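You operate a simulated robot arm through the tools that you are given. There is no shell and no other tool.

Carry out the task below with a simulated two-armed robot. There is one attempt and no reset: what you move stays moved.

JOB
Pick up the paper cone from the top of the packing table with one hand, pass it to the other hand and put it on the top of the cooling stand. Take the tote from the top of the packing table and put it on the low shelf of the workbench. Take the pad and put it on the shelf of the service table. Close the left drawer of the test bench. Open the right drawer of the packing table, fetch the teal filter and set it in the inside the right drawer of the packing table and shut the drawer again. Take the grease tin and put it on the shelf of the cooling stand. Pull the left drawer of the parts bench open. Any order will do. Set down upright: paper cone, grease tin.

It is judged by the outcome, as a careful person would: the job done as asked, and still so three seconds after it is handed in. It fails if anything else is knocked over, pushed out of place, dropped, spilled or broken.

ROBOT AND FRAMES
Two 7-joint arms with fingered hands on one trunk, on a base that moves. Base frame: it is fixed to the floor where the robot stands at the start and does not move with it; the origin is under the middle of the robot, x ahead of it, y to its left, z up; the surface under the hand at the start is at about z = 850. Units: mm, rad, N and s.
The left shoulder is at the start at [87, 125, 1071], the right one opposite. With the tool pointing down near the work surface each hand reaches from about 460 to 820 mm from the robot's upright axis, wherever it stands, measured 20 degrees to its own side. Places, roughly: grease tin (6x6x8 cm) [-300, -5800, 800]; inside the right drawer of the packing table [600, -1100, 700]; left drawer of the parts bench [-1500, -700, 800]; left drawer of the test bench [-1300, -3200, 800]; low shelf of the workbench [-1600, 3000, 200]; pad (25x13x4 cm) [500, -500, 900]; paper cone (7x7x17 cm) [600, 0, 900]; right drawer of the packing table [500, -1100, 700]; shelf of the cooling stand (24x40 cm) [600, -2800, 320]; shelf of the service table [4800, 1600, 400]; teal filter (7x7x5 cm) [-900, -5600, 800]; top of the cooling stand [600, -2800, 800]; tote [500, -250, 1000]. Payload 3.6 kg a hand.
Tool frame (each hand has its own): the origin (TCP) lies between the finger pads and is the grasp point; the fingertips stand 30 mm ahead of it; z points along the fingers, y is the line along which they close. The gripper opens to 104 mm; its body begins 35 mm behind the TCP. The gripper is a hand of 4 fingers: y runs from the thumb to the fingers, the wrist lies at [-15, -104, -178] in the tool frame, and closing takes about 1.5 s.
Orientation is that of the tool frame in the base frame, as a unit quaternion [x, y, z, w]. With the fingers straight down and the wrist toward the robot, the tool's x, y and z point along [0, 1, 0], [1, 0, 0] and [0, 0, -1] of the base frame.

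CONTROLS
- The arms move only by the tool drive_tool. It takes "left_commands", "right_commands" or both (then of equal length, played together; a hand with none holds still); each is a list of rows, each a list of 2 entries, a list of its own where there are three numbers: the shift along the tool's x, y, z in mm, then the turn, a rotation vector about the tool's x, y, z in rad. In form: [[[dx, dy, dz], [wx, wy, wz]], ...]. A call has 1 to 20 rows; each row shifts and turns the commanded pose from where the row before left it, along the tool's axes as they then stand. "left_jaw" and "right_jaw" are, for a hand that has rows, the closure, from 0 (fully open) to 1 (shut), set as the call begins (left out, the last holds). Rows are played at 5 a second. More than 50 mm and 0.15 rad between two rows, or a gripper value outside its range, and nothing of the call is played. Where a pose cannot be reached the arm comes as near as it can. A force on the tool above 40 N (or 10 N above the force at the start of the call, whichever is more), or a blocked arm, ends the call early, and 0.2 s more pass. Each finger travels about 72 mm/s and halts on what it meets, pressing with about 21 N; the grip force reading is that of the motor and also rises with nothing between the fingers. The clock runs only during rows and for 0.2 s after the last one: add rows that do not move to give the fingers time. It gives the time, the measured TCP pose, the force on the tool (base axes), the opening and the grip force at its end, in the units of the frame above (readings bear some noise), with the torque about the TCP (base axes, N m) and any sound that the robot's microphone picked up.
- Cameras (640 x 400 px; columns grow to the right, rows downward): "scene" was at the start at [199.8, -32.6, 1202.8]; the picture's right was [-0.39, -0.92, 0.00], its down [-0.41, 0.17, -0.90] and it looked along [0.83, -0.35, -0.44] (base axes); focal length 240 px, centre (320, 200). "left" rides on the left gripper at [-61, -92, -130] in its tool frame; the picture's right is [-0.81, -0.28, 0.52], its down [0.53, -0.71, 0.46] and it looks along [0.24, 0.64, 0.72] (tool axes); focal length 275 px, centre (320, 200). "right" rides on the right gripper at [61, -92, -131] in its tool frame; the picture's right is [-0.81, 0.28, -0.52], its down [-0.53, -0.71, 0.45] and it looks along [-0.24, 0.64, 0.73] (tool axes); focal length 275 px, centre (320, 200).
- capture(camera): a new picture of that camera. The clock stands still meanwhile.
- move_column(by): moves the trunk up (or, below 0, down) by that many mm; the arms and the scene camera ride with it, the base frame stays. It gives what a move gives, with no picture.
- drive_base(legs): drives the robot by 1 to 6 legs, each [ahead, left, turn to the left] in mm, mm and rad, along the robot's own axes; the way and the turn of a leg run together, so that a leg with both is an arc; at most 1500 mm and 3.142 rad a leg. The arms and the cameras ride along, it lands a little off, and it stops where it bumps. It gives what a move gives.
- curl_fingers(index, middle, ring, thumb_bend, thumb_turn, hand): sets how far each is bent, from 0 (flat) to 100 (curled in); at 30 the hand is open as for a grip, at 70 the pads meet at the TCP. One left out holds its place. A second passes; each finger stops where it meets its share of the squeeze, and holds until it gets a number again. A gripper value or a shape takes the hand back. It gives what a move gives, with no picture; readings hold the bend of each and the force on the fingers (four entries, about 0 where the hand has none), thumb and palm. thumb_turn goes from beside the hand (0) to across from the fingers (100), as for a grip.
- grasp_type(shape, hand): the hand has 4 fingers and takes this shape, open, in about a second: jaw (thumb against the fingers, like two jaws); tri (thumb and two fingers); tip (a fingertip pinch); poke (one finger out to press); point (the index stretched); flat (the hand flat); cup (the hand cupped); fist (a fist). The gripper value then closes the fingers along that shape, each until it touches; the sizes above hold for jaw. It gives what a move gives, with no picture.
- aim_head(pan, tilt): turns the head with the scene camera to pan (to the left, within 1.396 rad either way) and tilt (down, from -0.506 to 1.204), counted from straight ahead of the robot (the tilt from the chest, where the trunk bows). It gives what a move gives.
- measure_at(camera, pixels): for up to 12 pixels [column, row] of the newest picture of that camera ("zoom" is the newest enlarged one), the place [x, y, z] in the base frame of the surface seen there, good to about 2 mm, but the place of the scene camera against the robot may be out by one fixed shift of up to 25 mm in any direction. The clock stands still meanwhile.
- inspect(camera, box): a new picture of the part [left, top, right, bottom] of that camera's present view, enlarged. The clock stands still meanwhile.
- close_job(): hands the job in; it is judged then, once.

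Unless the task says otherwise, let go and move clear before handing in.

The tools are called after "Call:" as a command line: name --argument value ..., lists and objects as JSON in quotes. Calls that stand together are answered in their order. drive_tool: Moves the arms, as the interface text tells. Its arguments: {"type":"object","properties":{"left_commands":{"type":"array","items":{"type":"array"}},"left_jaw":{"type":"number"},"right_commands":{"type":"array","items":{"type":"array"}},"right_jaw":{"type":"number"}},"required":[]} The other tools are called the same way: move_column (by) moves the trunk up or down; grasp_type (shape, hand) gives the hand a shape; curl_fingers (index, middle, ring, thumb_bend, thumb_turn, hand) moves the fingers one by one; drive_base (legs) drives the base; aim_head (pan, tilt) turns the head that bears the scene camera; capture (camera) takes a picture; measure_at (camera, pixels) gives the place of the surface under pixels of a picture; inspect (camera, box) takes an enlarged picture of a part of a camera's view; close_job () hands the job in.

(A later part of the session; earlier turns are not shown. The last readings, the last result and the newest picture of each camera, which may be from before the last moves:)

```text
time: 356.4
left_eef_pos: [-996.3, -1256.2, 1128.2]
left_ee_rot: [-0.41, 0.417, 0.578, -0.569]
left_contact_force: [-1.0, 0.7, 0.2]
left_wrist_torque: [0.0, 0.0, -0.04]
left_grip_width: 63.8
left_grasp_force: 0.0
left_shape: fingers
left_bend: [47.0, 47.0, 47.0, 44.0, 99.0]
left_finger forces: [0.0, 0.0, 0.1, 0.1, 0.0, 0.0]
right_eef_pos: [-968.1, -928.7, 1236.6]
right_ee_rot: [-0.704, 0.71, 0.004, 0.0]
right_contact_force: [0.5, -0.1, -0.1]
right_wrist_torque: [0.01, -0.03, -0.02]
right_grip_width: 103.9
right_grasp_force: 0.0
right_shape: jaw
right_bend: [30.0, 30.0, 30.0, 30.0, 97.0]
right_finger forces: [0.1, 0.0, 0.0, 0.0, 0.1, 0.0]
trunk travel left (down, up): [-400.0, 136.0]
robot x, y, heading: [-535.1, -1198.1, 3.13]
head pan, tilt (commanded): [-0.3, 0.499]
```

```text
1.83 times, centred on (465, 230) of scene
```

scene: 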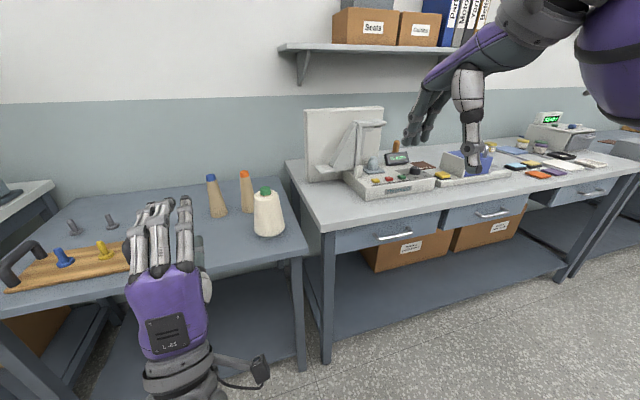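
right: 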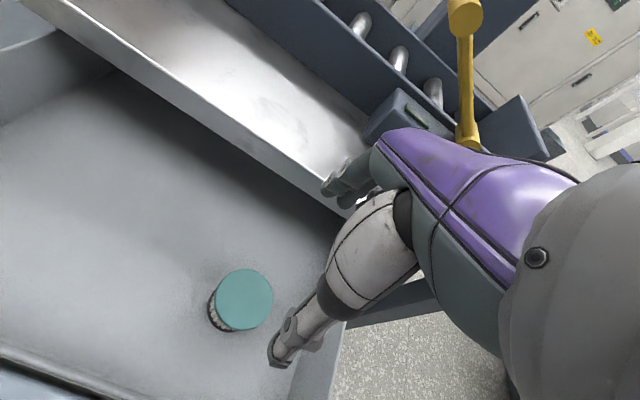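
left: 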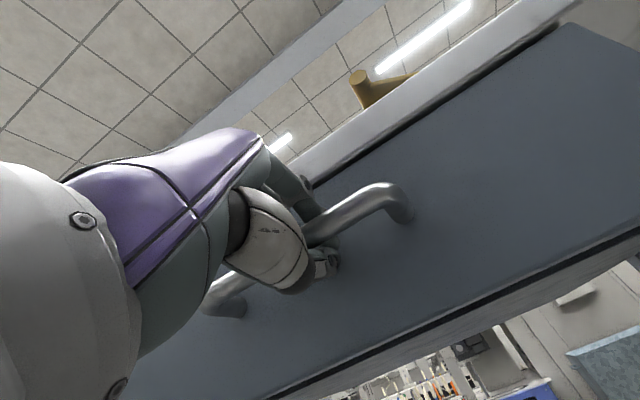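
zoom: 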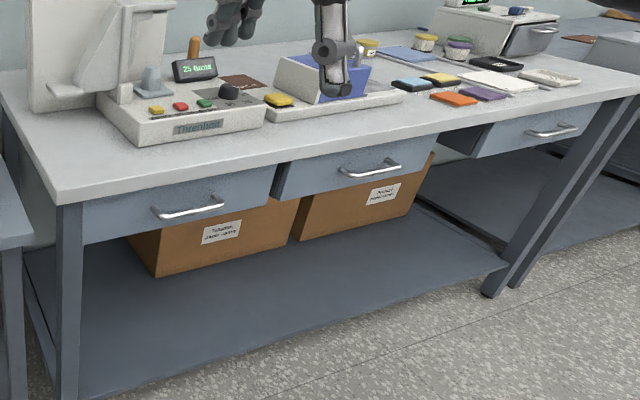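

The left drawer's handle is at about (-1293,-702, z≈787) with the front at x=-1336. I'll strafe right to line up and set the left hand level at the bar's height, well short of it.

Call:
drive_base --legs '[[0, -550, 0.01]]'

Call:
move_column --by -215

Call:
drive_tool --left_commands '[[[0, 0, 20], [0.1, 0, 0]], [[0, -20, 20], [0.1, 0, 0]], [[0, -25, 20], [0.1, 0, 0]], [[0, -30, 20], [0.1, 0, 0]], [[0, -30, 15], [0, 0, 0]], [[0, 0, 0], [0, 0, 0]]]'

Call:
aim_head --pan 0.1 --tilt 0.5

Call:
capture --camera "scene"

Call:
capture --camera "left"

```text
time: 361.7
left_eef_pos: [-992.6, -716.3, 1128.0]
left_ee_rot: [-0.413, 0.415, 0.575, -0.572]
left_contact_force: [-0.7, -0.4, 0.6]
left_wrist_torque: [-0.02, -0.02, -0.02]
left_grip_width: 63.8
left_grasp_force: 0.1
left_shape: fingers
left_bend: [47.0, 47.0, 47.0, 44.0, 99.0]
left_finger forces: [0.0, 0.1, 0.0, 0.0, 0.0, 0.0]
right_eef_pos: [-969.2, -385.3, 1236.6]
right_ee_rot: [0.709, -0.705, -0.004, 0.0]
right_contact_force: [-0.2, -0.1, -0.3]
right_wrist_torque: [-0.01, 0.01, 0.04]
right_grip_width: 103.8
right_grasp_force: 0.0
right_shape: jaw
right_bend: [30.0, 30.0, 30.0, 30.0, 97.0]
right_finger forces: [0.0, 0.0, 0.1, 0.0, 0.1, 0.0]
trunk travel left (down, up): [-400.0, 136.0]
robot x, y, heading: [-534.2, -656.0, -3.139]
head pan, tilt (commanded): [-0.3, 0.499]
```

```text
time: 364.0
left_eef_pos: [-993.2, -715.1, 913.8]
left_ee_rot: [-0.413, 0.414, 0.574, -0.573]
left_contact_force: [-0.1, 0.8, -0.6]
left_wrist_torque: [-0.02, -0.01, -0.01]
left_grip_width: 63.8
left_grasp_force: 0.0
left_shape: fingers
left_bend: [47.0, 47.0, 47.0, 44.0, 99.0]
left_finger forces: [0.1, 0.0, 0.1, 0.0, 0.0, 0.0]
right_eef_pos: [-969.1, -386.4, 1022.3]
right_ee_rot: [0.709, -0.706, -0.003, 0.0]
right_contact_force: [0.4, -0.1, 1.2]
right_wrist_torque: [0.0, -0.02, -0.01]
right_grip_width: 103.6
right_grasp_force: 0.0
right_shape: jaw
right_bend: [30.0, 30.0, 30.0, 30.0, 97.0]
right_finger forces: [0.0, 0.0, 0.0, 0.0, 0.0, 0.1]
trunk travel left (down, up): [-185.0, 351.0]
robot x, y, heading: [-534.4, -653.6, -3.138]
head pan, tilt (commanded): [-0.3, 0.499]
```

```text
time: 365.4
left_eef_pos: [-1092.3, -715.6, 821.7]
left_ee_rot: [-0.518, 0.521, 0.481, -0.478]
left_contact_force: [0.7, -0.8, -0.3]
left_wrist_torque: [0.02, 0.02, 0.03]
left_grip_width: 63.9
left_grasp_force: 0.0
left_shape: fingers
left_bend: [47.0, 47.0, 47.0, 44.0, 99.0]
left_finger forces: [0.0, 0.0, 0.0, 0.0, 0.1, 0.0]
right_eef_pos: [-969.3, -387.7, 1021.3]
right_ee_rot: [0.708, -0.706, -0.003, 0.0]
right_contact_force: [-0.1, 0.1, 0.3]
right_wrist_torque: [0.01, -0.02, -0.01]
right_grip_width: 104.0
right_grasp_force: 0.0
right_shape: jaw
right_bend: [30.0, 30.0, 30.0, 30.0, 97.0]
right_finger forces: [0.1, 0.0, 0.0, 0.0, 0.0, 0.0]
trunk travel left (down, up): [-185.0, 351.0]
robot x, y, heading: [-534.2, -654.6, -3.132]
head pan, tilt (commanded): [-0.3, 0.499]
```

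```text
time: 366.3
left_eef_pos: [-1091.9, -715.8, 822.1]
left_ee_rot: [-0.518, 0.52, 0.481, -0.479]
left_contact_force: [0.1, 0.6, -0.4]
left_wrist_torque: [-0.01, -0.01, -0.01]
left_grip_width: 63.8
left_grasp_force: 0.1
left_shape: fingers
left_bend: [47.0, 47.0, 47.0, 44.0, 99.0]
left_finger forces: [0.1, 0.0, 0.1, 0.0, 0.1, 0.0]
right_eef_pos: [-970.1, -388.0, 1021.9]
right_ee_rot: [0.709, -0.706, -0.003, 0.001]
right_contact_force: [-0.2, -0.1, -0.6]
right_wrist_torque: [0.02, 0.0, 0.0]
right_grip_width: 103.7
right_grasp_force: 0.0
right_shape: jaw
right_bend: [30.0, 30.0, 30.0, 30.0, 97.0]
right_finger forces: [0.0, 0.0, 0.0, 0.0, 0.0, 0.1]
trunk travel left (down, up): [-185.0, 351.0]
robot x, y, heading: [-535.2, -654.8, -3.141]
head pan, tilt (commanded): [0.099, 0.499]
```

```text
taken
```

scene: 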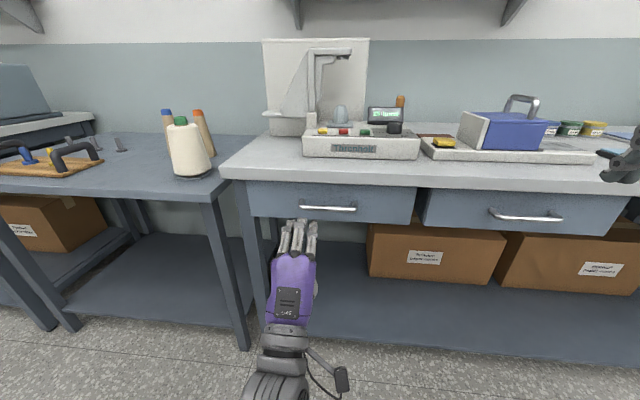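

```text
taken
```

left: 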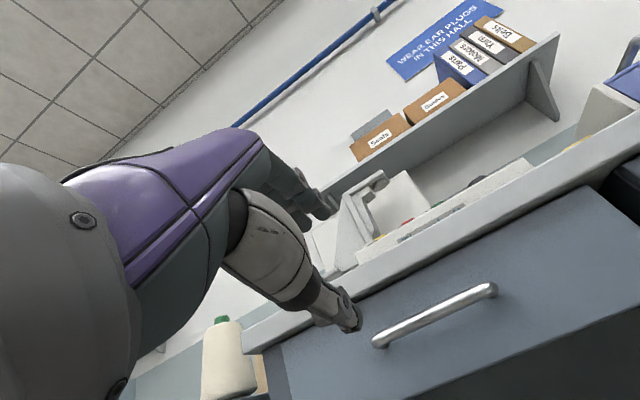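

Lined up well. I'll measure the bar from the left-hand camera.

Call:
measure_at --camera "left" --pixels '[[385, 338], [435, 314], [488, 291], [430, 290], [450, 340], [400, 265], [440, 247], [330, 315], [318, 210], [326, 205]]'

```text
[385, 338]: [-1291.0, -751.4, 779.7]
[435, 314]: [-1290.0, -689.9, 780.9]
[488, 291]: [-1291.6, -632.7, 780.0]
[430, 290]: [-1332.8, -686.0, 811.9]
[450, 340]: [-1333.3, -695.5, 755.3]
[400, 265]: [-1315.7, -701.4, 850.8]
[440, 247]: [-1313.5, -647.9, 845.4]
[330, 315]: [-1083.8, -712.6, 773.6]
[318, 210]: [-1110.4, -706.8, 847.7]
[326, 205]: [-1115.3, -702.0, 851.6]
```

The bar is at x≈-1296, z≈780, y −755…−628. I'll align the hand, drive 150 mm forward, and check before slipping over it.

Call:
drive_tool --left_commands '[[[-12, -21, 1.6], [0, 0, 0]], [[-13, -21, 1.6], [0, 0, 0]], [[0, 0, 0], [0, 0, 0]]]'

Call:
drive_base --legs '[[148, 0, 0]]'

Call:
capture --camera "left"

Call:
inspect --camera "scene" --box '[230, 160, 430, 300]'

```text
time: 367.1
left_eef_pos: [-1092.7, -690.6, 778.6]
left_ee_rot: [-0.518, 0.52, 0.481, -0.48]
left_contact_force: [0.0, -0.4, 0.1]
left_wrist_torque: [-0.01, 0.01, 0.01]
left_grip_width: 63.5
left_grasp_force: 0.1
left_shape: fingers
left_bend: [47.0, 47.0, 47.0, 44.0, 99.0]
left_finger forces: [0.0, 0.1, 0.1, 0.1, 0.1, 0.0]
right_eef_pos: [-969.4, -386.4, 1020.8]
right_ee_rot: [0.708, -0.706, -0.005, 0.0]
right_contact_force: [-0.3, 0.3, -0.3]
right_wrist_torque: [0.0, 0.0, 0.0]
right_grip_width: 104.1
right_grasp_force: 0.1
right_shape: jaw
right_bend: [30.0, 30.0, 30.0, 30.0, 97.0]
right_finger forces: [0.1, 0.0, 0.0, 0.2, 0.0, 0.0]
trunk travel left (down, up): [-185.0, 351.0]
robot x, y, heading: [-533.9, -651.9, -3.143]
head pan, tilt (commanded): [0.099, 0.499]
```

```text
time: 368.4
left_eef_pos: [-1238.9, -688.7, 777.7]
left_ee_rot: [-0.518, 0.522, 0.48, -0.478]
left_contact_force: [0.1, -0.6, -0.2]
left_wrist_torque: [-0.03, 0.02, -0.01]
left_grip_width: 63.7
left_grasp_force: 0.0
left_shape: fingers
left_bend: [47.0, 47.0, 47.0, 44.0, 99.0]
left_finger forces: [0.0, 0.1, 0.1, 0.0, 0.1, 0.1]
right_eef_pos: [-1114.7, -387.0, 1021.0]
right_ee_rot: [0.708, -0.706, -0.003, 0.0]
right_contact_force: [0.0, -0.6, 0.0]
right_wrist_torque: [0.01, 0.02, 0.0]
right_grip_width: 103.9
right_grasp_force: 0.1
right_shape: jaw
right_bend: [30.0, 30.0, 30.0, 30.0, 97.0]
right_finger forces: [0.0, 0.1, 0.1, 0.1, 0.0, 0.1]
trunk travel left (down, up): [-185.0, 351.0]
robot x, y, heading: [-682.4, -654.8, -3.141]
head pan, tilt (commanded): [0.099, 0.499]
```

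```text
taken
```

left: 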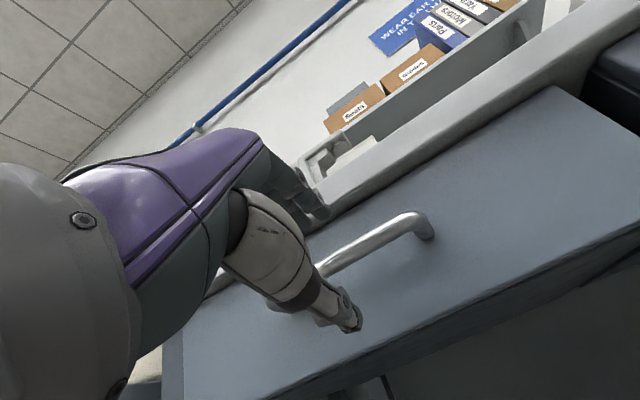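

```text
2.86 times, centred on (330, 230) of scene
```

zoom: 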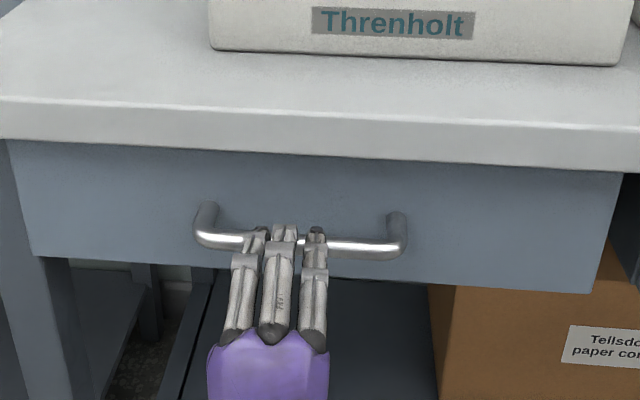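

The bar passes between fingers and thumb. I'll advance 52 mm and close on it.

Call:
drive_tool --left_commands '[[[0, 1.4, 18], [0, 0, 0]], [[0, 1.4, 18], [0, 0, 0]], [[0, 1.2, 16], [0, 0, 0]], [[0, 0, 0], [0, 0, 0]]]'

Call:
curl_fingers --hand "left" --index 85 --middle 85 --ring 85 --thumb_bend 80

Call:
inspect --camera "scene" --box '[230, 160, 430, 300]'

```text
time: 369.4
left_eef_pos: [-1292.0, -691.4, 778.8]
left_ee_rot: [-0.519, 0.52, 0.48, -0.48]
left_contact_force: [-0.4, 0.9, 0.2]
left_wrist_torque: [0.0, -0.02, 0.0]
left_grip_width: 63.8
left_grasp_force: 0.0
left_shape: fingers
left_bend: [47.0, 47.0, 47.0, 44.0, 99.0]
left_finger forces: [0.0, 0.0, 0.0, 0.0, 0.1, 0.0]
right_eef_pos: [-1114.7, -386.4, 1021.7]
right_ee_rot: [0.708, -0.706, -0.004, 0.0]
right_contact_force: [0.4, 0.6, -0.3]
right_wrist_torque: [0.0, -0.01, -0.01]
right_grip_width: 104.0
right_grasp_force: 0.0
right_shape: jaw
right_bend: [30.0, 30.0, 30.0, 30.0, 97.0]
right_finger forces: [0.0, 0.1, 0.0, 0.0, 0.0, 0.0]
trunk travel left (down, up): [-185.0, 351.0]
robot x, y, heading: [-683.3, -657.7, -3.144]
head pan, tilt (commanded): [0.099, 0.499]
```

```text
time: 370.4
left_eef_pos: [-1290.3, -691.0, 778.8]
left_ee_rot: [-0.518, 0.52, 0.481, -0.479]
left_contact_force: [-1.1, -1.3, 9.3]
left_wrist_torque: [-0.29, -0.23, -0.3]
left_grip_width: 0.0
left_grasp_force: 23.3
left_shape: fingers
left_bend: [75.0, 80.0, 77.0, 75.0, 100.0]
left_finger forces: [0.0, 8.8, 13.2, 0.0, 24.9, 0.0]
right_eef_pos: [-1114.9, -387.5, 1020.4]
right_ee_rot: [0.708, -0.706, -0.004, 0.001]
right_contact_force: [-0.9, -0.2, -0.4]
right_wrist_torque: [-0.01, 0.0, 0.03]
right_grip_width: 103.9
right_grasp_force: 0.1
right_shape: jaw
right_bend: [30.0, 30.0, 30.0, 30.0, 97.0]
right_finger forces: [0.1, 0.1, 0.0, 0.0, 0.0, 0.1]
trunk travel left (down, up): [-185.0, 351.0]
robot x, y, heading: [-679.0, -650.4, -3.137]
head pan, tilt (commanded): [0.099, 0.499]
```

```text
2.86 times, centred on (330, 230) of scene
```

zoom: 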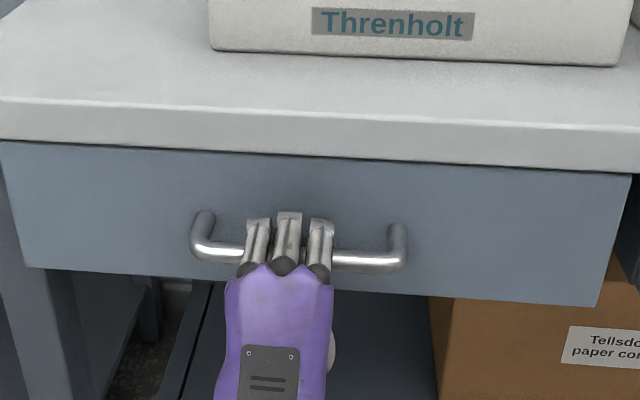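

The bar is held. I'll pull the drawer open by backing 250 mm.

Call:
drive_base --legs '[[-130, 0, 0], [-120, 0, 0]]'

Call:
aim_head --pan 0.1 --tilt 0.7

Call:
capture --camera "scene"

```text
time: 372.5
left_eef_pos: [-1041.5, -691.2, 779.9]
left_ee_rot: [-0.518, 0.52, 0.481, -0.48]
left_contact_force: [-0.5, -0.8, 7.6]
left_wrist_torque: [-0.3, -0.26, -0.3]
left_grip_width: 0.0
left_grasp_force: 19.9
left_shape: fingers
left_bend: [76.0, 80.0, 78.0, 76.0, 100.0]
left_finger forces: [0.1, 2.9, 12.8, 0.0, 24.1, 0.0]
right_eef_pos: [-866.3, -386.2, 1021.8]
right_ee_rot: [0.709, -0.705, -0.004, 0.0]
right_contact_force: [0.3, -0.6, -0.4]
right_wrist_torque: [-0.01, 0.01, 0.02]
right_grip_width: 103.8
right_grasp_force: 0.1
right_shape: jaw
right_bend: [30.0, 30.0, 30.0, 30.0, 97.0]
right_finger forces: [0.0, 0.1, 0.1, 0.1, 0.0, 0.1]
trunk travel left (down, up): [-185.0, 351.0]
robot x, y, heading: [-427.0, -653.6, -3.139]
head pan, tilt (commanded): [0.099, 0.499]
```

```text
time: 373.3
left_eef_pos: [-1041.8, -690.1, 778.5]
left_ee_rot: [-0.518, 0.52, 0.481, -0.48]
left_contact_force: [-2.1, 0.2, 4.2]
left_wrist_torque: [-0.23, -0.31, -0.39]
left_grip_width: 0.2
left_grasp_force: 23.5
left_shape: fingers
left_bend: [76.0, 80.0, 78.0, 76.0, 100.0]
left_finger forces: [0.0, 8.7, 13.2, 0.0, 25.3, 0.0]
right_eef_pos: [-865.5, -387.3, 1020.2]
right_ee_rot: [0.709, -0.705, -0.004, 0.0]
right_contact_force: [0.5, -0.3, -0.2]
right_wrist_torque: [0.01, 0.02, -0.01]
right_grip_width: 103.8
right_grasp_force: 0.0
right_shape: jaw
right_bend: [30.0, 30.0, 30.0, 30.0, 97.0]
right_finger forces: [0.0, 0.0, 0.0, 0.1, 0.1, 0.1]
trunk travel left (down, up): [-185.0, 351.0]
robot x, y, heading: [-430.4, -653.7, -3.138]
head pan, tilt (commanded): [0.099, 0.7]
```

```text
taken
```

scene: 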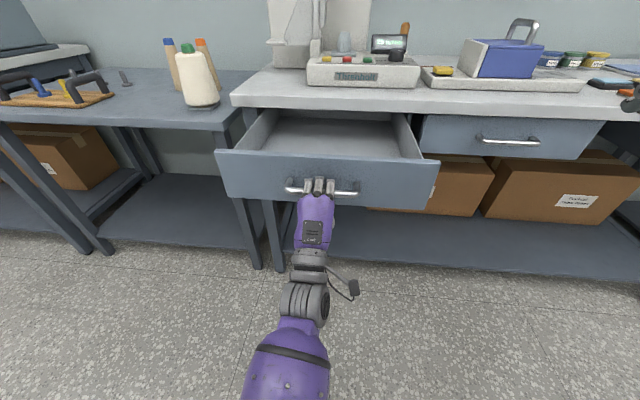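

The drawer is open 250 mm. I'll release the bar and check that the fingers come free without pushing the drawer.

Call:
curl_fingers --hand "left" --index 47 --middle 47 --ring 47 --thumb_bend 44

Call:
capture --camera "left"

Call:
inspect --camera "scene" --box '[210, 110, 450, 270]'

```text
time: 374.3
left_eef_pos: [-1041.4, -691.1, 778.2]
left_ee_rot: [-0.519, 0.52, 0.48, -0.48]
left_contact_force: [-0.2, 0.4, -0.1]
left_wrist_torque: [0.0, 0.0, 0.01]
left_grip_width: 63.1
left_grasp_force: 0.0
left_shape: fingers
left_bend: [47.0, 47.0, 47.0, 44.0, 99.0]
left_finger forces: [0.0, 0.1, 0.0, 0.0, 0.0, 0.0]
right_eef_pos: [-865.4, -386.6, 1020.6]
right_ee_rot: [0.709, -0.705, -0.004, -0.001]
right_contact_force: [-0.3, 0.8, -0.4]
right_wrist_torque: [0.0, 0.0, 0.02]
right_grip_width: 104.0
right_grasp_force: 0.1
right_shape: jaw
right_bend: [30.0, 30.0, 30.0, 30.0, 97.0]
right_finger forces: [0.0, 0.0, 0.0, 0.0, 0.0, 0.0]
trunk travel left (down, up): [-185.0, 351.0]
robot x, y, heading: [-432.1, -655.8, -3.137]
head pan, tilt (commanded): [0.099, 0.7]
```

```text
taken
```

left: 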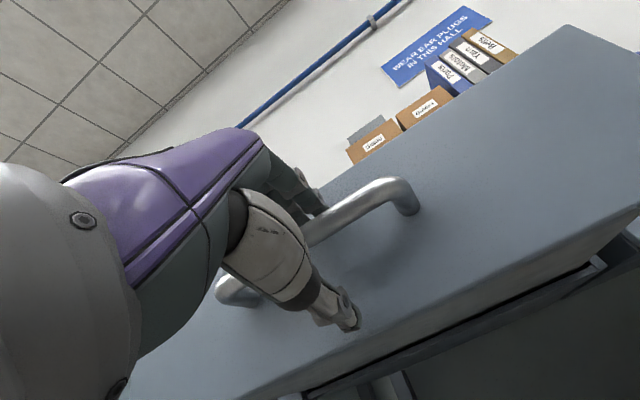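

```text
2.50 times, centred on (330, 190) of scene
```

zoom: 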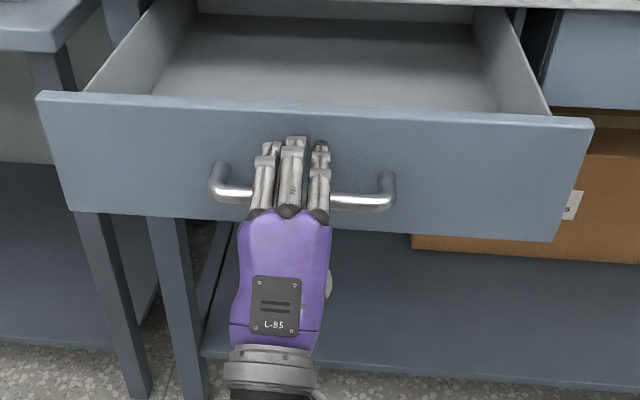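

The hand released cleanly and the drawer stands open. I'll back away, and strafe left toward the test bench's open drawer.

Call:
drive_base --legs '[[-270, 0, 0], [0, 1270, 0], [0, 1000, 0]]'

Call:
aim_head --pan 0.25 --tilt 0.45

Call:
capture --camera "scene"

```text
time: 395.9
left_eef_pos: [-759.0, -2969.7, 777.8]
left_ee_rot: [0.521, -0.518, -0.478, 0.482]
left_contact_force: [-0.4, -0.3, -0.2]
left_wrist_torque: [0.01, 0.01, 0.01]
left_grip_width: 63.1
left_grasp_force: 0.0
left_shape: fingers
left_bend: [47.0, 47.0, 47.0, 44.0, 99.0]
left_finger forces: [0.0, 0.0, 0.0, 0.0, 0.0, 0.0]
right_eef_pos: [-586.2, -2663.9, 1020.9]
right_ee_rot: [0.712, -0.702, -0.004, 0.0]
right_contact_force: [1.2, -0.6, 0.2]
right_wrist_torque: [0.0, -0.01, -0.02]
right_grip_width: 104.0
right_grasp_force: 0.1
right_shape: jaw
right_bend: [30.0, 30.0, 30.0, 30.0, 97.0]
right_finger forces: [0.0, 0.0, 0.0, 0.0, 0.0, 0.0]
trunk travel left (down, up): [-185.0, 351.0]
robot x, y, heading: [-146.3, -2927.9, -3.132]
head pan, tilt (commanded): [0.099, 0.7]
```

```text
time: 396.6
left_eef_pos: [-759.6, -2969.0, 779.0]
left_ee_rot: [0.521, -0.518, -0.478, 0.481]
left_contact_force: [-0.3, 0.0, -0.2]
left_wrist_torque: [0.01, 0.02, 0.01]
left_grip_width: 63.2
left_grasp_force: 0.0
left_shape: fingers
left_bend: [47.0, 47.0, 47.0, 44.0, 99.0]
left_finger forces: [0.1, 0.1, 0.0, 0.0, 0.1, 0.1]
right_eef_pos: [-586.9, -2664.1, 1020.4]
right_ee_rot: [0.712, -0.702, -0.003, 0.0]
right_contact_force: [0.7, -0.3, -0.7]
right_wrist_torque: [0.02, 0.0, -0.03]
right_grip_width: 103.8
right_grasp_force: 0.0
right_shape: jaw
right_bend: [30.0, 30.0, 30.0, 30.0, 97.0]
right_finger forces: [0.0, 0.0, 0.0, 0.1, 0.0, 0.1]
trunk travel left (down, up): [-185.0, 351.0]
robot x, y, heading: [-149.1, -2925.0, -3.125]
head pan, tilt (commanded): [0.25, 0.45]
```

```text
taken
```

scene: 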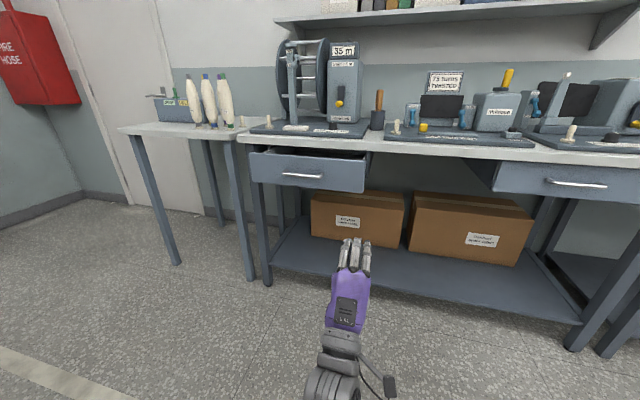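

The test bench's left drawer (250–365, 170) stands open; the right one is shut. I'll measure both fronts.

Call:
measure_at --camera "scene" --pixels '[[303, 176], [260, 170], [355, 178], [300, 165], [300, 155], [575, 183], [520, 180], [620, 195], [400, 150], [250, 140], [340, 158], [330, 185]]'

Call:
inspect --camera "scene" --box '[230, 110, 430, 220]'

```text
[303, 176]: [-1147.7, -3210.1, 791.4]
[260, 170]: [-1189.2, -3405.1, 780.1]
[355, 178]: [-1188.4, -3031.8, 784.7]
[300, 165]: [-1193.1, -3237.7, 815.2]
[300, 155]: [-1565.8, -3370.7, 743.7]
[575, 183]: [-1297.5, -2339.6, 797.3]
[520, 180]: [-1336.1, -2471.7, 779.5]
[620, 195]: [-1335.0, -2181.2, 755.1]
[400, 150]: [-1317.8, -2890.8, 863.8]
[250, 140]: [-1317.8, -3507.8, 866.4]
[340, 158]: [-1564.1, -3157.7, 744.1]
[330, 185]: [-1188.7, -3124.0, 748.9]
```

```text
3.20 times, centred on (330, 165) of scene
```

zoom: 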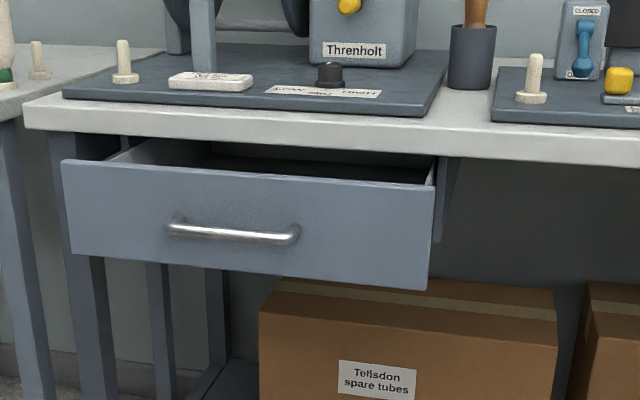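

The drawer stands out 147 mm (front x≈-1189 vs −1336), its handle at y≈-3210, z≈804. I'll make a fist with the left hand, line up with the handle, and push it shut.

Call:
grasp_type --hand "left" --shape "fist"

Call:
drive_base --legs '[[0, 245, 0], [310, 0, 0]]'

Call:
capture --camera "left"

Call:
aim_head --pan 0.1 --tilt 0.6

Call:
capture --camera "scene"

```text
time: 397.5
left_eef_pos: [-760.0, -2969.7, 777.1]
left_ee_rot: [0.521, -0.517, -0.478, 0.482]
left_contact_force: [0.2, -0.3, 0.4]
left_wrist_torque: [0.0, 0.02, 0.02]
left_grip_width: 0.1
left_grasp_force: 0.0
left_shape: fist
left_bend: [100.0, 100.0, 100.0, 86.0, 85.0]
left_finger forces: [0.1, 0.1, 0.0, 0.1, 0.1, 0.0]
right_eef_pos: [-585.9, -2663.1, 1020.7]
right_ee_rot: [0.712, -0.702, -0.004, 0.0]
right_contact_force: [0.4, -0.1, 0.0]
right_wrist_torque: [0.02, 0.01, 0.0]
right_grip_width: 103.6
right_grasp_force: 0.1
right_shape: jaw
right_bend: [30.0, 30.0, 30.0, 30.0, 97.0]
right_finger forces: [0.1, 0.0, 0.0, 0.0, 0.1, 0.1]
trunk travel left (down, up): [-185.0, 351.0]
robot x, y, heading: [-149.7, -2926.9, -3.126]
head pan, tilt (commanded): [0.25, 0.45]
```

```text
time: 402.0
left_eef_pos: [-1065.2, -3217.7, 778.5]
left_ee_rot: [0.521, -0.518, -0.477, 0.482]
left_contact_force: [-0.1, 0.4, -0.2]
left_wrist_torque: [0.03, 0.03, 0.01]
left_grip_width: 0.0
left_grasp_force: 0.0
left_shape: fist
left_bend: [100.0, 100.0, 100.0, 86.0, 85.0]
left_finger forces: [0.1, 0.0, 0.1, 0.0, 0.0, 0.0]
right_eef_pos: [-893.0, -2912.9, 1020.9]
right_ee_rot: [0.712, -0.702, -0.003, 0.0]
right_contact_force: [0.1, 0.2, -0.4]
right_wrist_torque: [0.03, -0.01, 0.02]
right_grip_width: 103.7
right_grasp_force: 0.1
right_shape: jaw
right_bend: [30.0, 30.0, 30.0, 30.0, 97.0]
right_finger forces: [0.1, 0.0, 0.0, 0.0, 0.1, 0.1]
trunk travel left (down, up): [-185.0, 351.0]
robot x, y, heading: [-457.7, -3174.1, -3.13]
head pan, tilt (commanded): [0.25, 0.45]
```

```text
taken
```

left: 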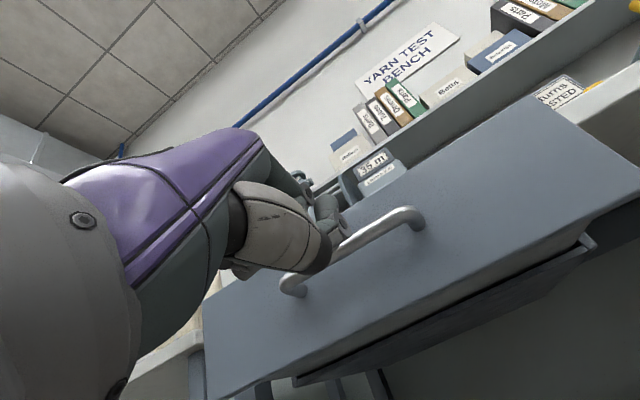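

```text
time: 402.7
left_eef_pos: [-1065.1, -3217.5, 779.8]
left_ee_rot: [0.521, -0.518, -0.478, 0.482]
left_contact_force: [0.4, -0.4, -0.4]
left_wrist_torque: [0.03, 0.02, 0.01]
left_grip_width: 0.3
left_grasp_force: 0.1
left_shape: fist
left_bend: [100.0, 100.0, 100.0, 86.0, 85.0]
left_finger forces: [0.1, 0.0, 0.0, 0.0, 0.0, 0.0]
right_eef_pos: [-891.8, -2912.6, 1022.2]
right_ee_rot: [0.712, -0.702, -0.003, 0.0]
right_contact_force: [0.5, 0.2, -0.9]
right_wrist_torque: [0.0, 0.0, 0.02]
right_grip_width: 103.8
right_grasp_force: 0.1
right_shape: jaw
right_bend: [30.0, 30.0, 30.0, 30.0, 97.0]
right_finger forces: [0.1, 0.0, 0.1, 0.0, 0.1, 0.1]
trunk travel left (down, up): [-185.0, 351.0]
robot x, y, heading: [-454.6, -3174.2, -3.13]
head pan, tilt (commanded): [0.099, 0.6]
```

```text
taken
```

scene: 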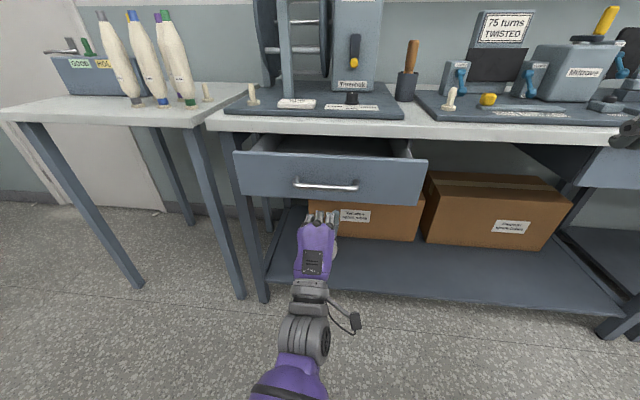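

Call:
measure_at --camera "left" --pixels '[[370, 240], [290, 285], [410, 215], [330, 222], [335, 205], [320, 180], [450, 200], [325, 265]]'

Call:
inspect --camera "scene" --box '[230, 130, 440, 290]'

```text
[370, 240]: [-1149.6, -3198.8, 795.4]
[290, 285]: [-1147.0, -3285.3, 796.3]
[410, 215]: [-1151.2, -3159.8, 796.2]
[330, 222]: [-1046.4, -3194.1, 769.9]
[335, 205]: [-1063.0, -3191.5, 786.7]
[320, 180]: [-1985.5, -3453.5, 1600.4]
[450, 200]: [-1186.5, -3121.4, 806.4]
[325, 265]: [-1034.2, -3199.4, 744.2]
```

```text
2.50 times, centred on (335, 210) of scene
```

zoom: 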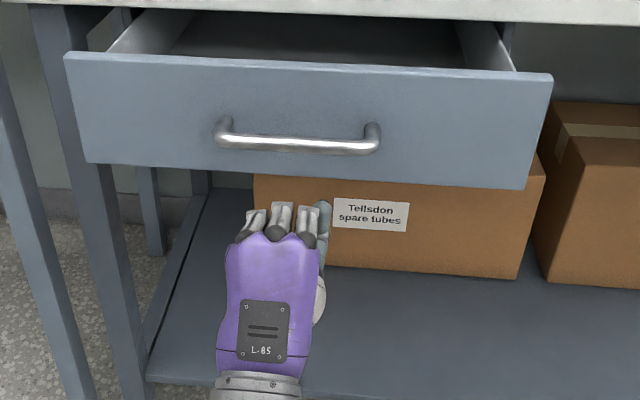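

The bar's front is at x≈-1149, z≈796; the fist is lined up with it. I'll raise it 10 mm and drive forward to push the drawer most of the way.

Call:
drive_tool --left_commands '[[[0, 10, 0], [0, 0, 0]], [[0, 0, 0], [0, 0, 0]]]'

Call:
drive_base --legs '[[110, 0, 0]]'

Call:
drive_base --legs '[[95, 0, 0]]'

Call:
capture --camera "scene"

Call:
measure_at --camera "scene" --pixels '[[260, 190], [400, 190], [330, 165], [300, 175]]'

```text
time: 403.3
left_eef_pos: [-1065.5, -3217.2, 788.4]
left_ee_rot: [0.52, -0.518, -0.479, 0.482]
left_contact_force: [-0.6, 0.2, 0.5]
left_wrist_torque: [0.01, -0.03, 0.0]
left_grip_width: 0.0
left_grasp_force: 0.1
left_shape: fist
left_bend: [100.0, 100.0, 100.0, 86.0, 85.0]
left_finger forces: [0.0, 0.0, 0.0, 0.1, 0.1, 0.0]
right_eef_pos: [-892.5, -2911.9, 1020.3]
right_ee_rot: [0.712, -0.702, -0.004, -0.001]
right_contact_force: [-0.7, -1.0, 0.5]
right_wrist_torque: [0.03, -0.04, -0.03]
right_grip_width: 104.2
right_grasp_force: 0.1
right_shape: jaw
right_bend: [30.0, 30.0, 30.0, 30.0, 97.0]
right_finger forces: [0.0, 0.0, 0.0, 0.1, 0.0, 0.1]
trunk travel left (down, up): [-185.0, 351.0]
robot x, y, heading: [-455.2, -3176.9, -3.127]
head pan, tilt (commanded): [0.099, 0.6]
```

```text
time: 404.5
left_eef_pos: [-1176.4, -3218.6, 787.4]
left_ee_rot: [0.521, -0.518, -0.478, 0.481]
left_contact_force: [0.3, -0.4, 0.0]
left_wrist_torque: [0.01, 0.02, 0.0]
left_grip_width: 0.0
left_grasp_force: 0.0
left_shape: fist
left_bend: [100.0, 100.0, 100.0, 86.0, 85.0]
left_finger forces: [0.0, 0.0, 0.0, 0.0, 0.0, 0.1]
right_eef_pos: [-1001.6, -2912.0, 1020.9]
right_ee_rot: [0.712, -0.702, -0.003, 0.001]
right_contact_force: [0.3, -0.9, -0.4]
right_wrist_torque: [-0.02, -0.02, 0.0]
right_grip_width: 103.7
right_grasp_force: 0.1
right_shape: jaw
right_bend: [30.0, 30.0, 30.0, 30.0, 97.0]
right_finger forces: [0.0, 0.0, 0.0, 0.0, 0.0, 0.0]
trunk travel left (down, up): [-185.0, 351.0]
robot x, y, heading: [-566.0, -3177.0, -3.129]
head pan, tilt (commanded): [0.099, 0.6]
```

```text
time: 405.6
left_eef_pos: [-1269.4, -3220.4, 786.9]
left_ee_rot: [0.521, -0.518, -0.478, 0.481]
left_contact_force: [0.7, 0.3, -0.4]
left_wrist_torque: [0.0, 0.03, -0.02]
left_grip_width: 0.3
left_grasp_force: 0.2
left_shape: fist
left_bend: [100.0, 100.0, 100.0, 86.0, 85.0]
left_finger forces: [0.1, 0.1, 0.0, 0.1, 0.0, 0.0]
right_eef_pos: [-1096.9, -2915.0, 1020.7]
right_ee_rot: [0.712, -0.703, -0.004, 0.0]
right_contact_force: [-0.8, -0.3, 0.7]
right_wrist_torque: [0.05, -0.01, 0.01]
right_grip_width: 103.8
right_grasp_force: 0.0
right_shape: jaw
right_bend: [30.0, 30.0, 30.0, 30.0, 97.0]
right_finger forces: [0.0, 0.0, 0.0, 0.1, 0.1, 0.0]
trunk travel left (down, up): [-185.0, 351.0]
robot x, y, heading: [-658.4, -3181.0, -3.128]
head pan, tilt (commanded): [0.099, 0.6]
```

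```text
taken
```

scene: 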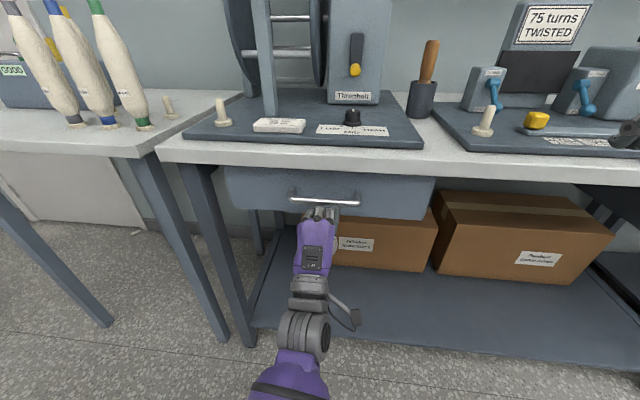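

```text
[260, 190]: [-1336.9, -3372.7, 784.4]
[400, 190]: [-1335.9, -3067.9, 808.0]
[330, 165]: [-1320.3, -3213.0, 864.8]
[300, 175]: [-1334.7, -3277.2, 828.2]
```

The drawer front is flush at x≈-1336, so it is shut. I'll back off, raise the trunk, restore the left hand to a pointing-down jaw, and turn back toward the packing table.

Call:
drive_base --legs '[[-250, 0, 0]]'

Call:
move_column --by 215

Call:
grasp_type --hand "left" --shape "jaw"

Call:
drive_tool --left_commands '[[[0, 0, -10], [0.14, 0, 0]], [[0, 0, -10], [0.14, 0, 0]], [[0, 0, -10], [0.14, 0, 0]], [[0, 0, 0], [0.14, 0, 0]], [[0, 0, 0], [0.14, 0, 0]], [[0, 0, 0], [0.14, 0, 0]], [[0, 0, 0], [0.14, 0, 0]], [[0, 0, 0], [0.14, 0, 0]], [[0, 0, 0], [0.14, 0, 0]], [[0, 0, 0], [0.14, 0, 0]], [[0, 0, 0], [0.092, 0, 0]], [[0, 0, 0], [0, 0, 0]]]' --left_jaw 0

Call:
capture --camera "scene"

```text
time: 407.4
left_eef_pos: [-1021.4, -3218.4, 787.1]
left_ee_rot: [0.521, -0.518, -0.478, 0.482]
left_contact_force: [0.5, 0.0, 0.3]
left_wrist_torque: [-0.01, -0.02, -0.01]
left_grip_width: 0.3
left_grasp_force: 0.1
left_shape: fist
left_bend: [100.0, 100.0, 100.0, 86.0, 85.0]
left_finger forces: [0.0, 0.0, 0.1, 0.0, 0.0, 0.0]
right_eef_pos: [-848.1, -2912.2, 1020.6]
right_ee_rot: [0.713, -0.701, -0.004, 0.001]
right_contact_force: [0.7, -0.1, 0.0]
right_wrist_torque: [-0.02, -0.02, 0.05]
right_grip_width: 103.8
right_grasp_force: 0.1
right_shape: jaw
right_bend: [30.0, 30.0, 30.0, 30.0, 97.0]
right_finger forces: [0.1, 0.1, 0.0, 0.1, 0.0, 0.1]
trunk travel left (down, up): [-185.0, 351.0]
robot x, y, heading: [-410.1, -3174.1, -3.128]
head pan, tilt (commanded): [0.099, 0.6]
```

```text
time: 409.7
left_eef_pos: [-1022.1, -3217.3, 1001.9]
left_ee_rot: [0.521, -0.518, -0.478, 0.482]
left_contact_force: [0.5, -0.8, 0.1]
left_wrist_torque: [0.0, -0.01, -0.03]
left_grip_width: 0.0
left_grasp_force: 0.1
left_shape: fist
left_bend: [100.0, 100.0, 100.0, 86.0, 85.0]
left_finger forces: [0.0, 0.1, 0.0, 0.0, 0.0, 0.0]
right_eef_pos: [-848.6, -2911.7, 1235.2]
right_ee_rot: [0.713, -0.702, -0.004, 0.0]
right_contact_force: [-0.4, 0.3, -0.2]
right_wrist_torque: [0.01, -0.02, 0.0]
right_grip_width: 103.8
right_grasp_force: 0.1
right_shape: jaw
right_bend: [30.0, 30.0, 30.0, 30.0, 97.0]
right_finger forces: [0.1, 0.0, 0.1, 0.0, 0.0, 0.1]
trunk travel left (down, up): [-400.0, 136.0]
robot x, y, heading: [-406.1, -3175.2, -3.128]
head pan, tilt (commanded): [0.099, 0.6]
```

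```text
time: 410.6
left_eef_pos: [-1020.7, -3217.6, 1003.9]
left_ee_rot: [0.521, -0.518, -0.478, 0.482]
left_contact_force: [1.4, -0.1, 0.0]
left_wrist_torque: [0.02, -0.03, 0.01]
left_grip_width: 103.5
left_grasp_force: 0.0
left_shape: jaw
left_bend: [30.0, 30.0, 30.0, 30.0, 97.0]
left_finger forces: [0.0, 0.1, 0.0, 0.1, 0.0, 0.0]
right_eef_pos: [-847.2, -2911.2, 1235.5]
right_ee_rot: [0.713, -0.701, -0.004, 0.0]
right_contact_force: [0.6, -0.4, 0.2]
right_wrist_torque: [0.01, 0.01, 0.0]
right_grip_width: 103.8
right_grasp_force: 0.0
right_shape: jaw
right_bend: [30.0, 30.0, 30.0, 30.0, 97.0]
right_finger forces: [0.0, 0.1, 0.0, 0.0, 0.1, 0.0]
trunk travel left (down, up): [-400.0, 136.0]
robot x, y, heading: [-408.8, -3174.5, -3.128]
head pan, tilt (commanded): [0.099, 0.6]
```

```text
time: 413.2
left_eef_pos: [-991.9, -3217.7, 1008.7]
left_ee_rot: [0.71, -0.704, 0.001, -0.002]
left_contact_force: [0.6, -0.1, 0.0]
left_wrist_torque: [0.02, 0.03, 0.0]
left_grip_width: 103.7
left_grasp_force: 0.0
left_shape: jaw
left_bend: [30.0, 30.0, 30.0, 30.0, 97.0]
left_finger forces: [0.0, 0.0, 0.1, 0.1, 0.0, 0.0]
right_eef_pos: [-848.3, -2911.6, 1236.7]
right_ee_rot: [0.713, -0.702, -0.003, 0.0]
right_contact_force: [0.3, 0.2, -0.5]
right_wrist_torque: [0.02, 0.03, 0.0]
right_grip_width: 103.7
right_grasp_force: 0.1
right_shape: jaw
right_bend: [30.0, 30.0, 30.0, 30.0, 97.0]
right_finger forces: [0.1, 0.1, 0.0, 0.0, 0.0, 0.0]
trunk travel left (down, up): [-400.0, 136.0]
robot x, y, heading: [-412.5, -3173.7, -3.13]
head pan, tilt (commanded): [0.099, 0.6]
```

```text
taken
```

scene: 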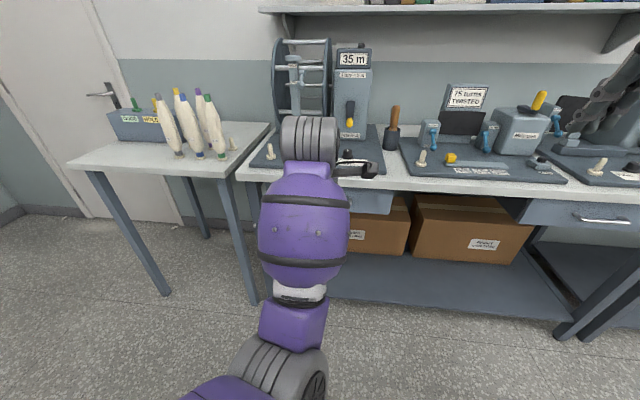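

Now I'll turn around to face the packing table, and strafe back to stand in front of the tote.

Call:
drive_base --legs '[[0, 0, 1.565], [0, 0, 1.565], [0, 1450, 0], [0, 1480, 0]]'

Call:
aim_head --pan 0.0 --tilt 0.5

Call:
capture --camera "scene"

```text
time: 446.4
left_eef_pos: [187.8, -203.3, 1008.6]
left_ee_rot: [0.709, 0.705, 0.001, 0.0]
left_contact_force: [0.2, -0.1, -0.6]
left_wrist_torque: [0.01, -0.03, -0.02]
left_grip_width: 103.7
left_grasp_force: 0.1
left_shape: jaw
left_bend: [30.0, 30.0, 30.0, 30.0, 97.0]
left_finger forces: [0.1, 0.1, 0.0, 0.0, 0.1, 0.1]
right_eef_pos: [39.1, -506.5, 1236.1]
right_ee_rot: [0.706, 0.709, 0.0, 0.003]
right_contact_force: [0.1, -0.2, 0.9]
right_wrist_torque: [0.01, -0.02, -0.02]
right_grip_width: 103.9
right_grasp_force: 0.1
right_shape: jaw
right_bend: [30.0, 30.0, 30.0, 30.0, 97.0]
right_finger forces: [0.0, 0.0, 0.1, 0.1, 0.0, 0.1]
trunk travel left (down, up): [-400.0, 136.0]
robot x, y, heading: [-395.6, -239.5, 0.001]
head pan, tilt (commanded): [0.099, 0.6]
```

```text
time: 447.1
left_eef_pos: [187.6, -203.8, 1009.5]
left_ee_rot: [0.708, 0.706, 0.001, -0.001]
left_contact_force: [-0.4, -0.5, 0.4]
left_wrist_torque: [0.01, 0.0, -0.03]
left_grip_width: 103.8
left_grasp_force: 0.0
left_shape: jaw
left_bend: [30.0, 30.0, 30.0, 30.0, 97.0]
left_finger forces: [0.0, 0.0, 0.0, 0.1, 0.0, 0.0]
right_eef_pos: [38.9, -507.5, 1237.5]
right_ee_rot: [0.706, 0.708, 0.0, 0.004]
right_contact_force: [0.4, 1.2, -0.5]
right_wrist_torque: [-0.01, -0.01, 0.0]
right_grip_width: 103.9
right_grasp_force: 0.1
right_shape: jaw
right_bend: [30.0, 30.0, 30.0, 30.0, 97.0]
right_finger forces: [0.0, 0.0, 0.0, 0.0, 0.0, 0.1]
trunk travel left (down, up): [-400.0, 136.0]
robot x, y, heading: [-398.6, -234.8, -0.001]
head pan, tilt (commanded): [0.0, 0.499]
```

```text
taken
```

scene: 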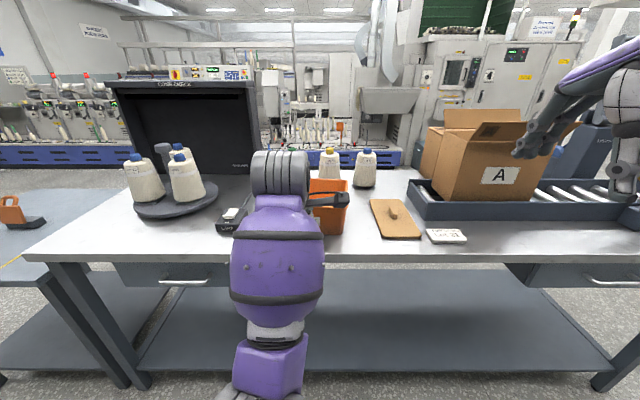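

I'm in front of the tote. I'll spread both hands and yaw them so each hand's jaw straddles an end wall of the tote (thumbs outside), still in free space before the table.

Call:
drive_tool --left_commands '[[[33, -14, -23], [0, 0, 0]], [[33, -14, -23], [0, 0, 0]], [[33, -14, -23], [0, 0, 0]], [[33, -14, -23], [0, 0, 0]], [[33, -14, -23], [0, 0, 0]], [[33, -14, -23], [0, 0, 0]], [[0, 0, 0], [0, 0, 0.143]], [[0, 0, 0], [0, 0, 0.143]], [[0, 0, 0], [0, 0, 0.143]], [[0, 0, 0], [0, 0, 0.143]], [[0, 0, 0], [0, 0, 0.143]], [[0, 0, 0], [0, 0, 0.143]], [[0, 0, 0], [0, 0, 0.143]], [[0, 0, 0], [0, 0, 0.143]], [[0, 0, 0], [0, 0, 0.143]], [[0, 0, 0], [0, 0, 0.143]], [[0, 0, 0], [0, 0, 0.141]], [[0, 0, 0], [0, 0, 0]]]' --right_commands '[[[6.7, 10.7, 14], [0, 0, 0]], [[6.7, 10.7, 14], [0, 0, 0]], [[6.7, 10.7, 14], [0, 0, 0]], [[6.7, 10.7, 14], [0, 0, 0]], [[6.7, 10.7, 14], [0, 0, 0]], [[6.7, 10.7, 14], [0, 0, 0]], [[0, 0, 0], [0, 0, -0.143]], [[0, 0, 0], [0, 0, -0.143]], [[0, 0, 0], [0, 0, -0.143]], [[0, 0, 0], [0, 0, -0.143]], [[0, 0, 0], [0, 0, -0.143]], [[0, 0, 0], [0, 0, -0.143]], [[0, 0, 0], [0, 0, -0.143]], [[0, 0, 0], [0, 0, -0.143]], [[0, 0, 0], [0, 0, -0.143]], [[0, 0, 0], [0, 0, -0.143]], [[0, 0, 0], [0, 0, -0.141]], [[0, 0, 0], [0, 0, 0]]]' --left_jaw 0 --right_jaw 0

Call:
capture --camera "scene"

Call:
capture --camera "left"

Call:
capture --camera "right"

```text
time: 450.9
left_eef_pos: [179.3, 14.9, 1111.9]
left_ee_rot: [1.0, -0.004, 0.0, 0.0]
left_contact_force: [0.2, 0.4, -0.8]
left_wrist_torque: [-0.02, 0.02, 0.01]
left_grip_width: 103.7
left_grasp_force: 0.1
left_shape: jaw
left_bend: [30.0, 30.0, 30.0, 30.0, 97.0]
left_finger forces: [0.1, 0.1, 0.0, 0.0, 0.0, 0.0]
left hand out of reach, approached as far as the arm can: row 2, 3, 4, 5, 6, 7, 8, 9
right_eef_pos: [105.5, -467.7, 1152.4]
right_ee_rot: [-0.001, 1.0, -0.002, 0.003]
right_contact_force: [0.0, 0.2, -0.9]
right_wrist_torque: [-0.03, 0.0, 0.0]
right_grip_width: 103.5
right_grasp_force: 0.0
right_shape: jaw
right_bend: [30.0, 30.0, 30.0, 30.0, 97.0]
right_finger forces: [0.0, 0.1, 0.0, 0.1, 0.0, 0.0]
trunk travel left (down, up): [-400.0, 136.0]
robot x, y, heading: [-397.1, -244.1, 0.002]
head pan, tilt (commanded): [0.0, 0.499]
```

```text
taken
```

scene: 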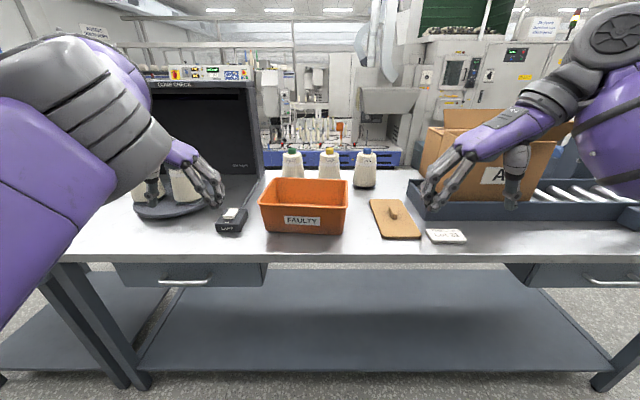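

```text
taken
```

left: 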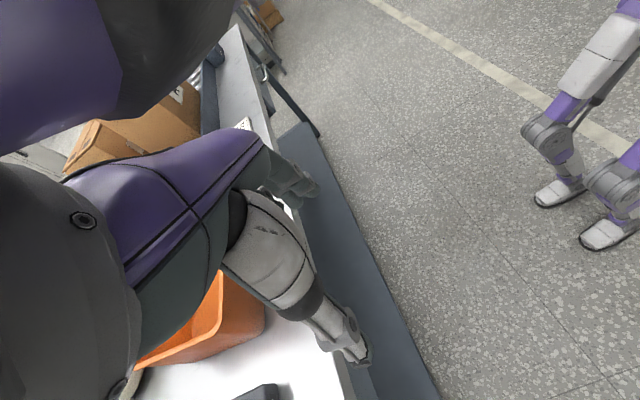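

```text
taken
```

right: 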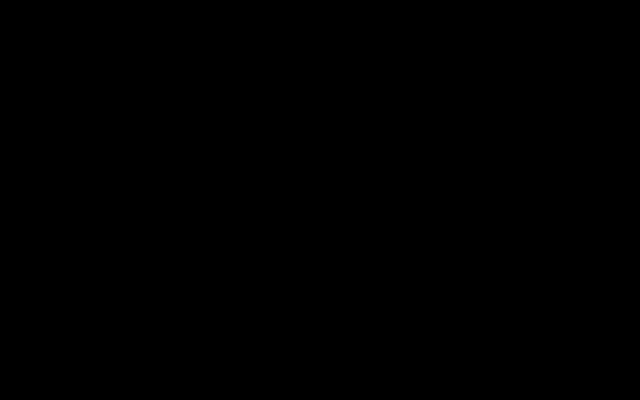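

Both hands are turned, thumbs outward. I'll measure both elbows and the tote's rim to plan the grasp.

Call:
measure_at --camera "scene" --pixels '[[95, 90], [612, 35], [600, 100], [30, 180], [265, 183], [348, 185], [262, 205], [345, 208], [300, 180], [305, 232], [270, 228], [340, 232]]'

Call:
inspect --camera "scene" --box '[200, 130, 480, 260]'

```text
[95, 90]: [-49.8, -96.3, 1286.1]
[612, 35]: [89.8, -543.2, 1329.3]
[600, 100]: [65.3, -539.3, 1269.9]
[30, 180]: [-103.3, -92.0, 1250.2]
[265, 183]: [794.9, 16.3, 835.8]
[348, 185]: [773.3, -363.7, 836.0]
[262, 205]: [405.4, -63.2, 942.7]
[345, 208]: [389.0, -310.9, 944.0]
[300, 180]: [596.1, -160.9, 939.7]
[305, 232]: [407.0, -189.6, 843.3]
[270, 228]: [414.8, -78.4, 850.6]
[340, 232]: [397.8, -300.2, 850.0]
```

```text
2.29 times, centred on (340, 195) of scene
```

zoom: 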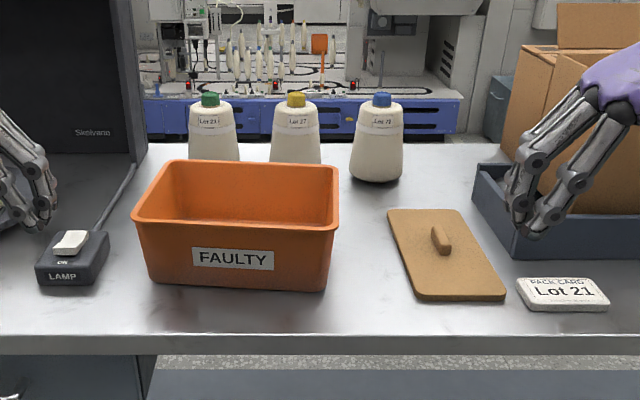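

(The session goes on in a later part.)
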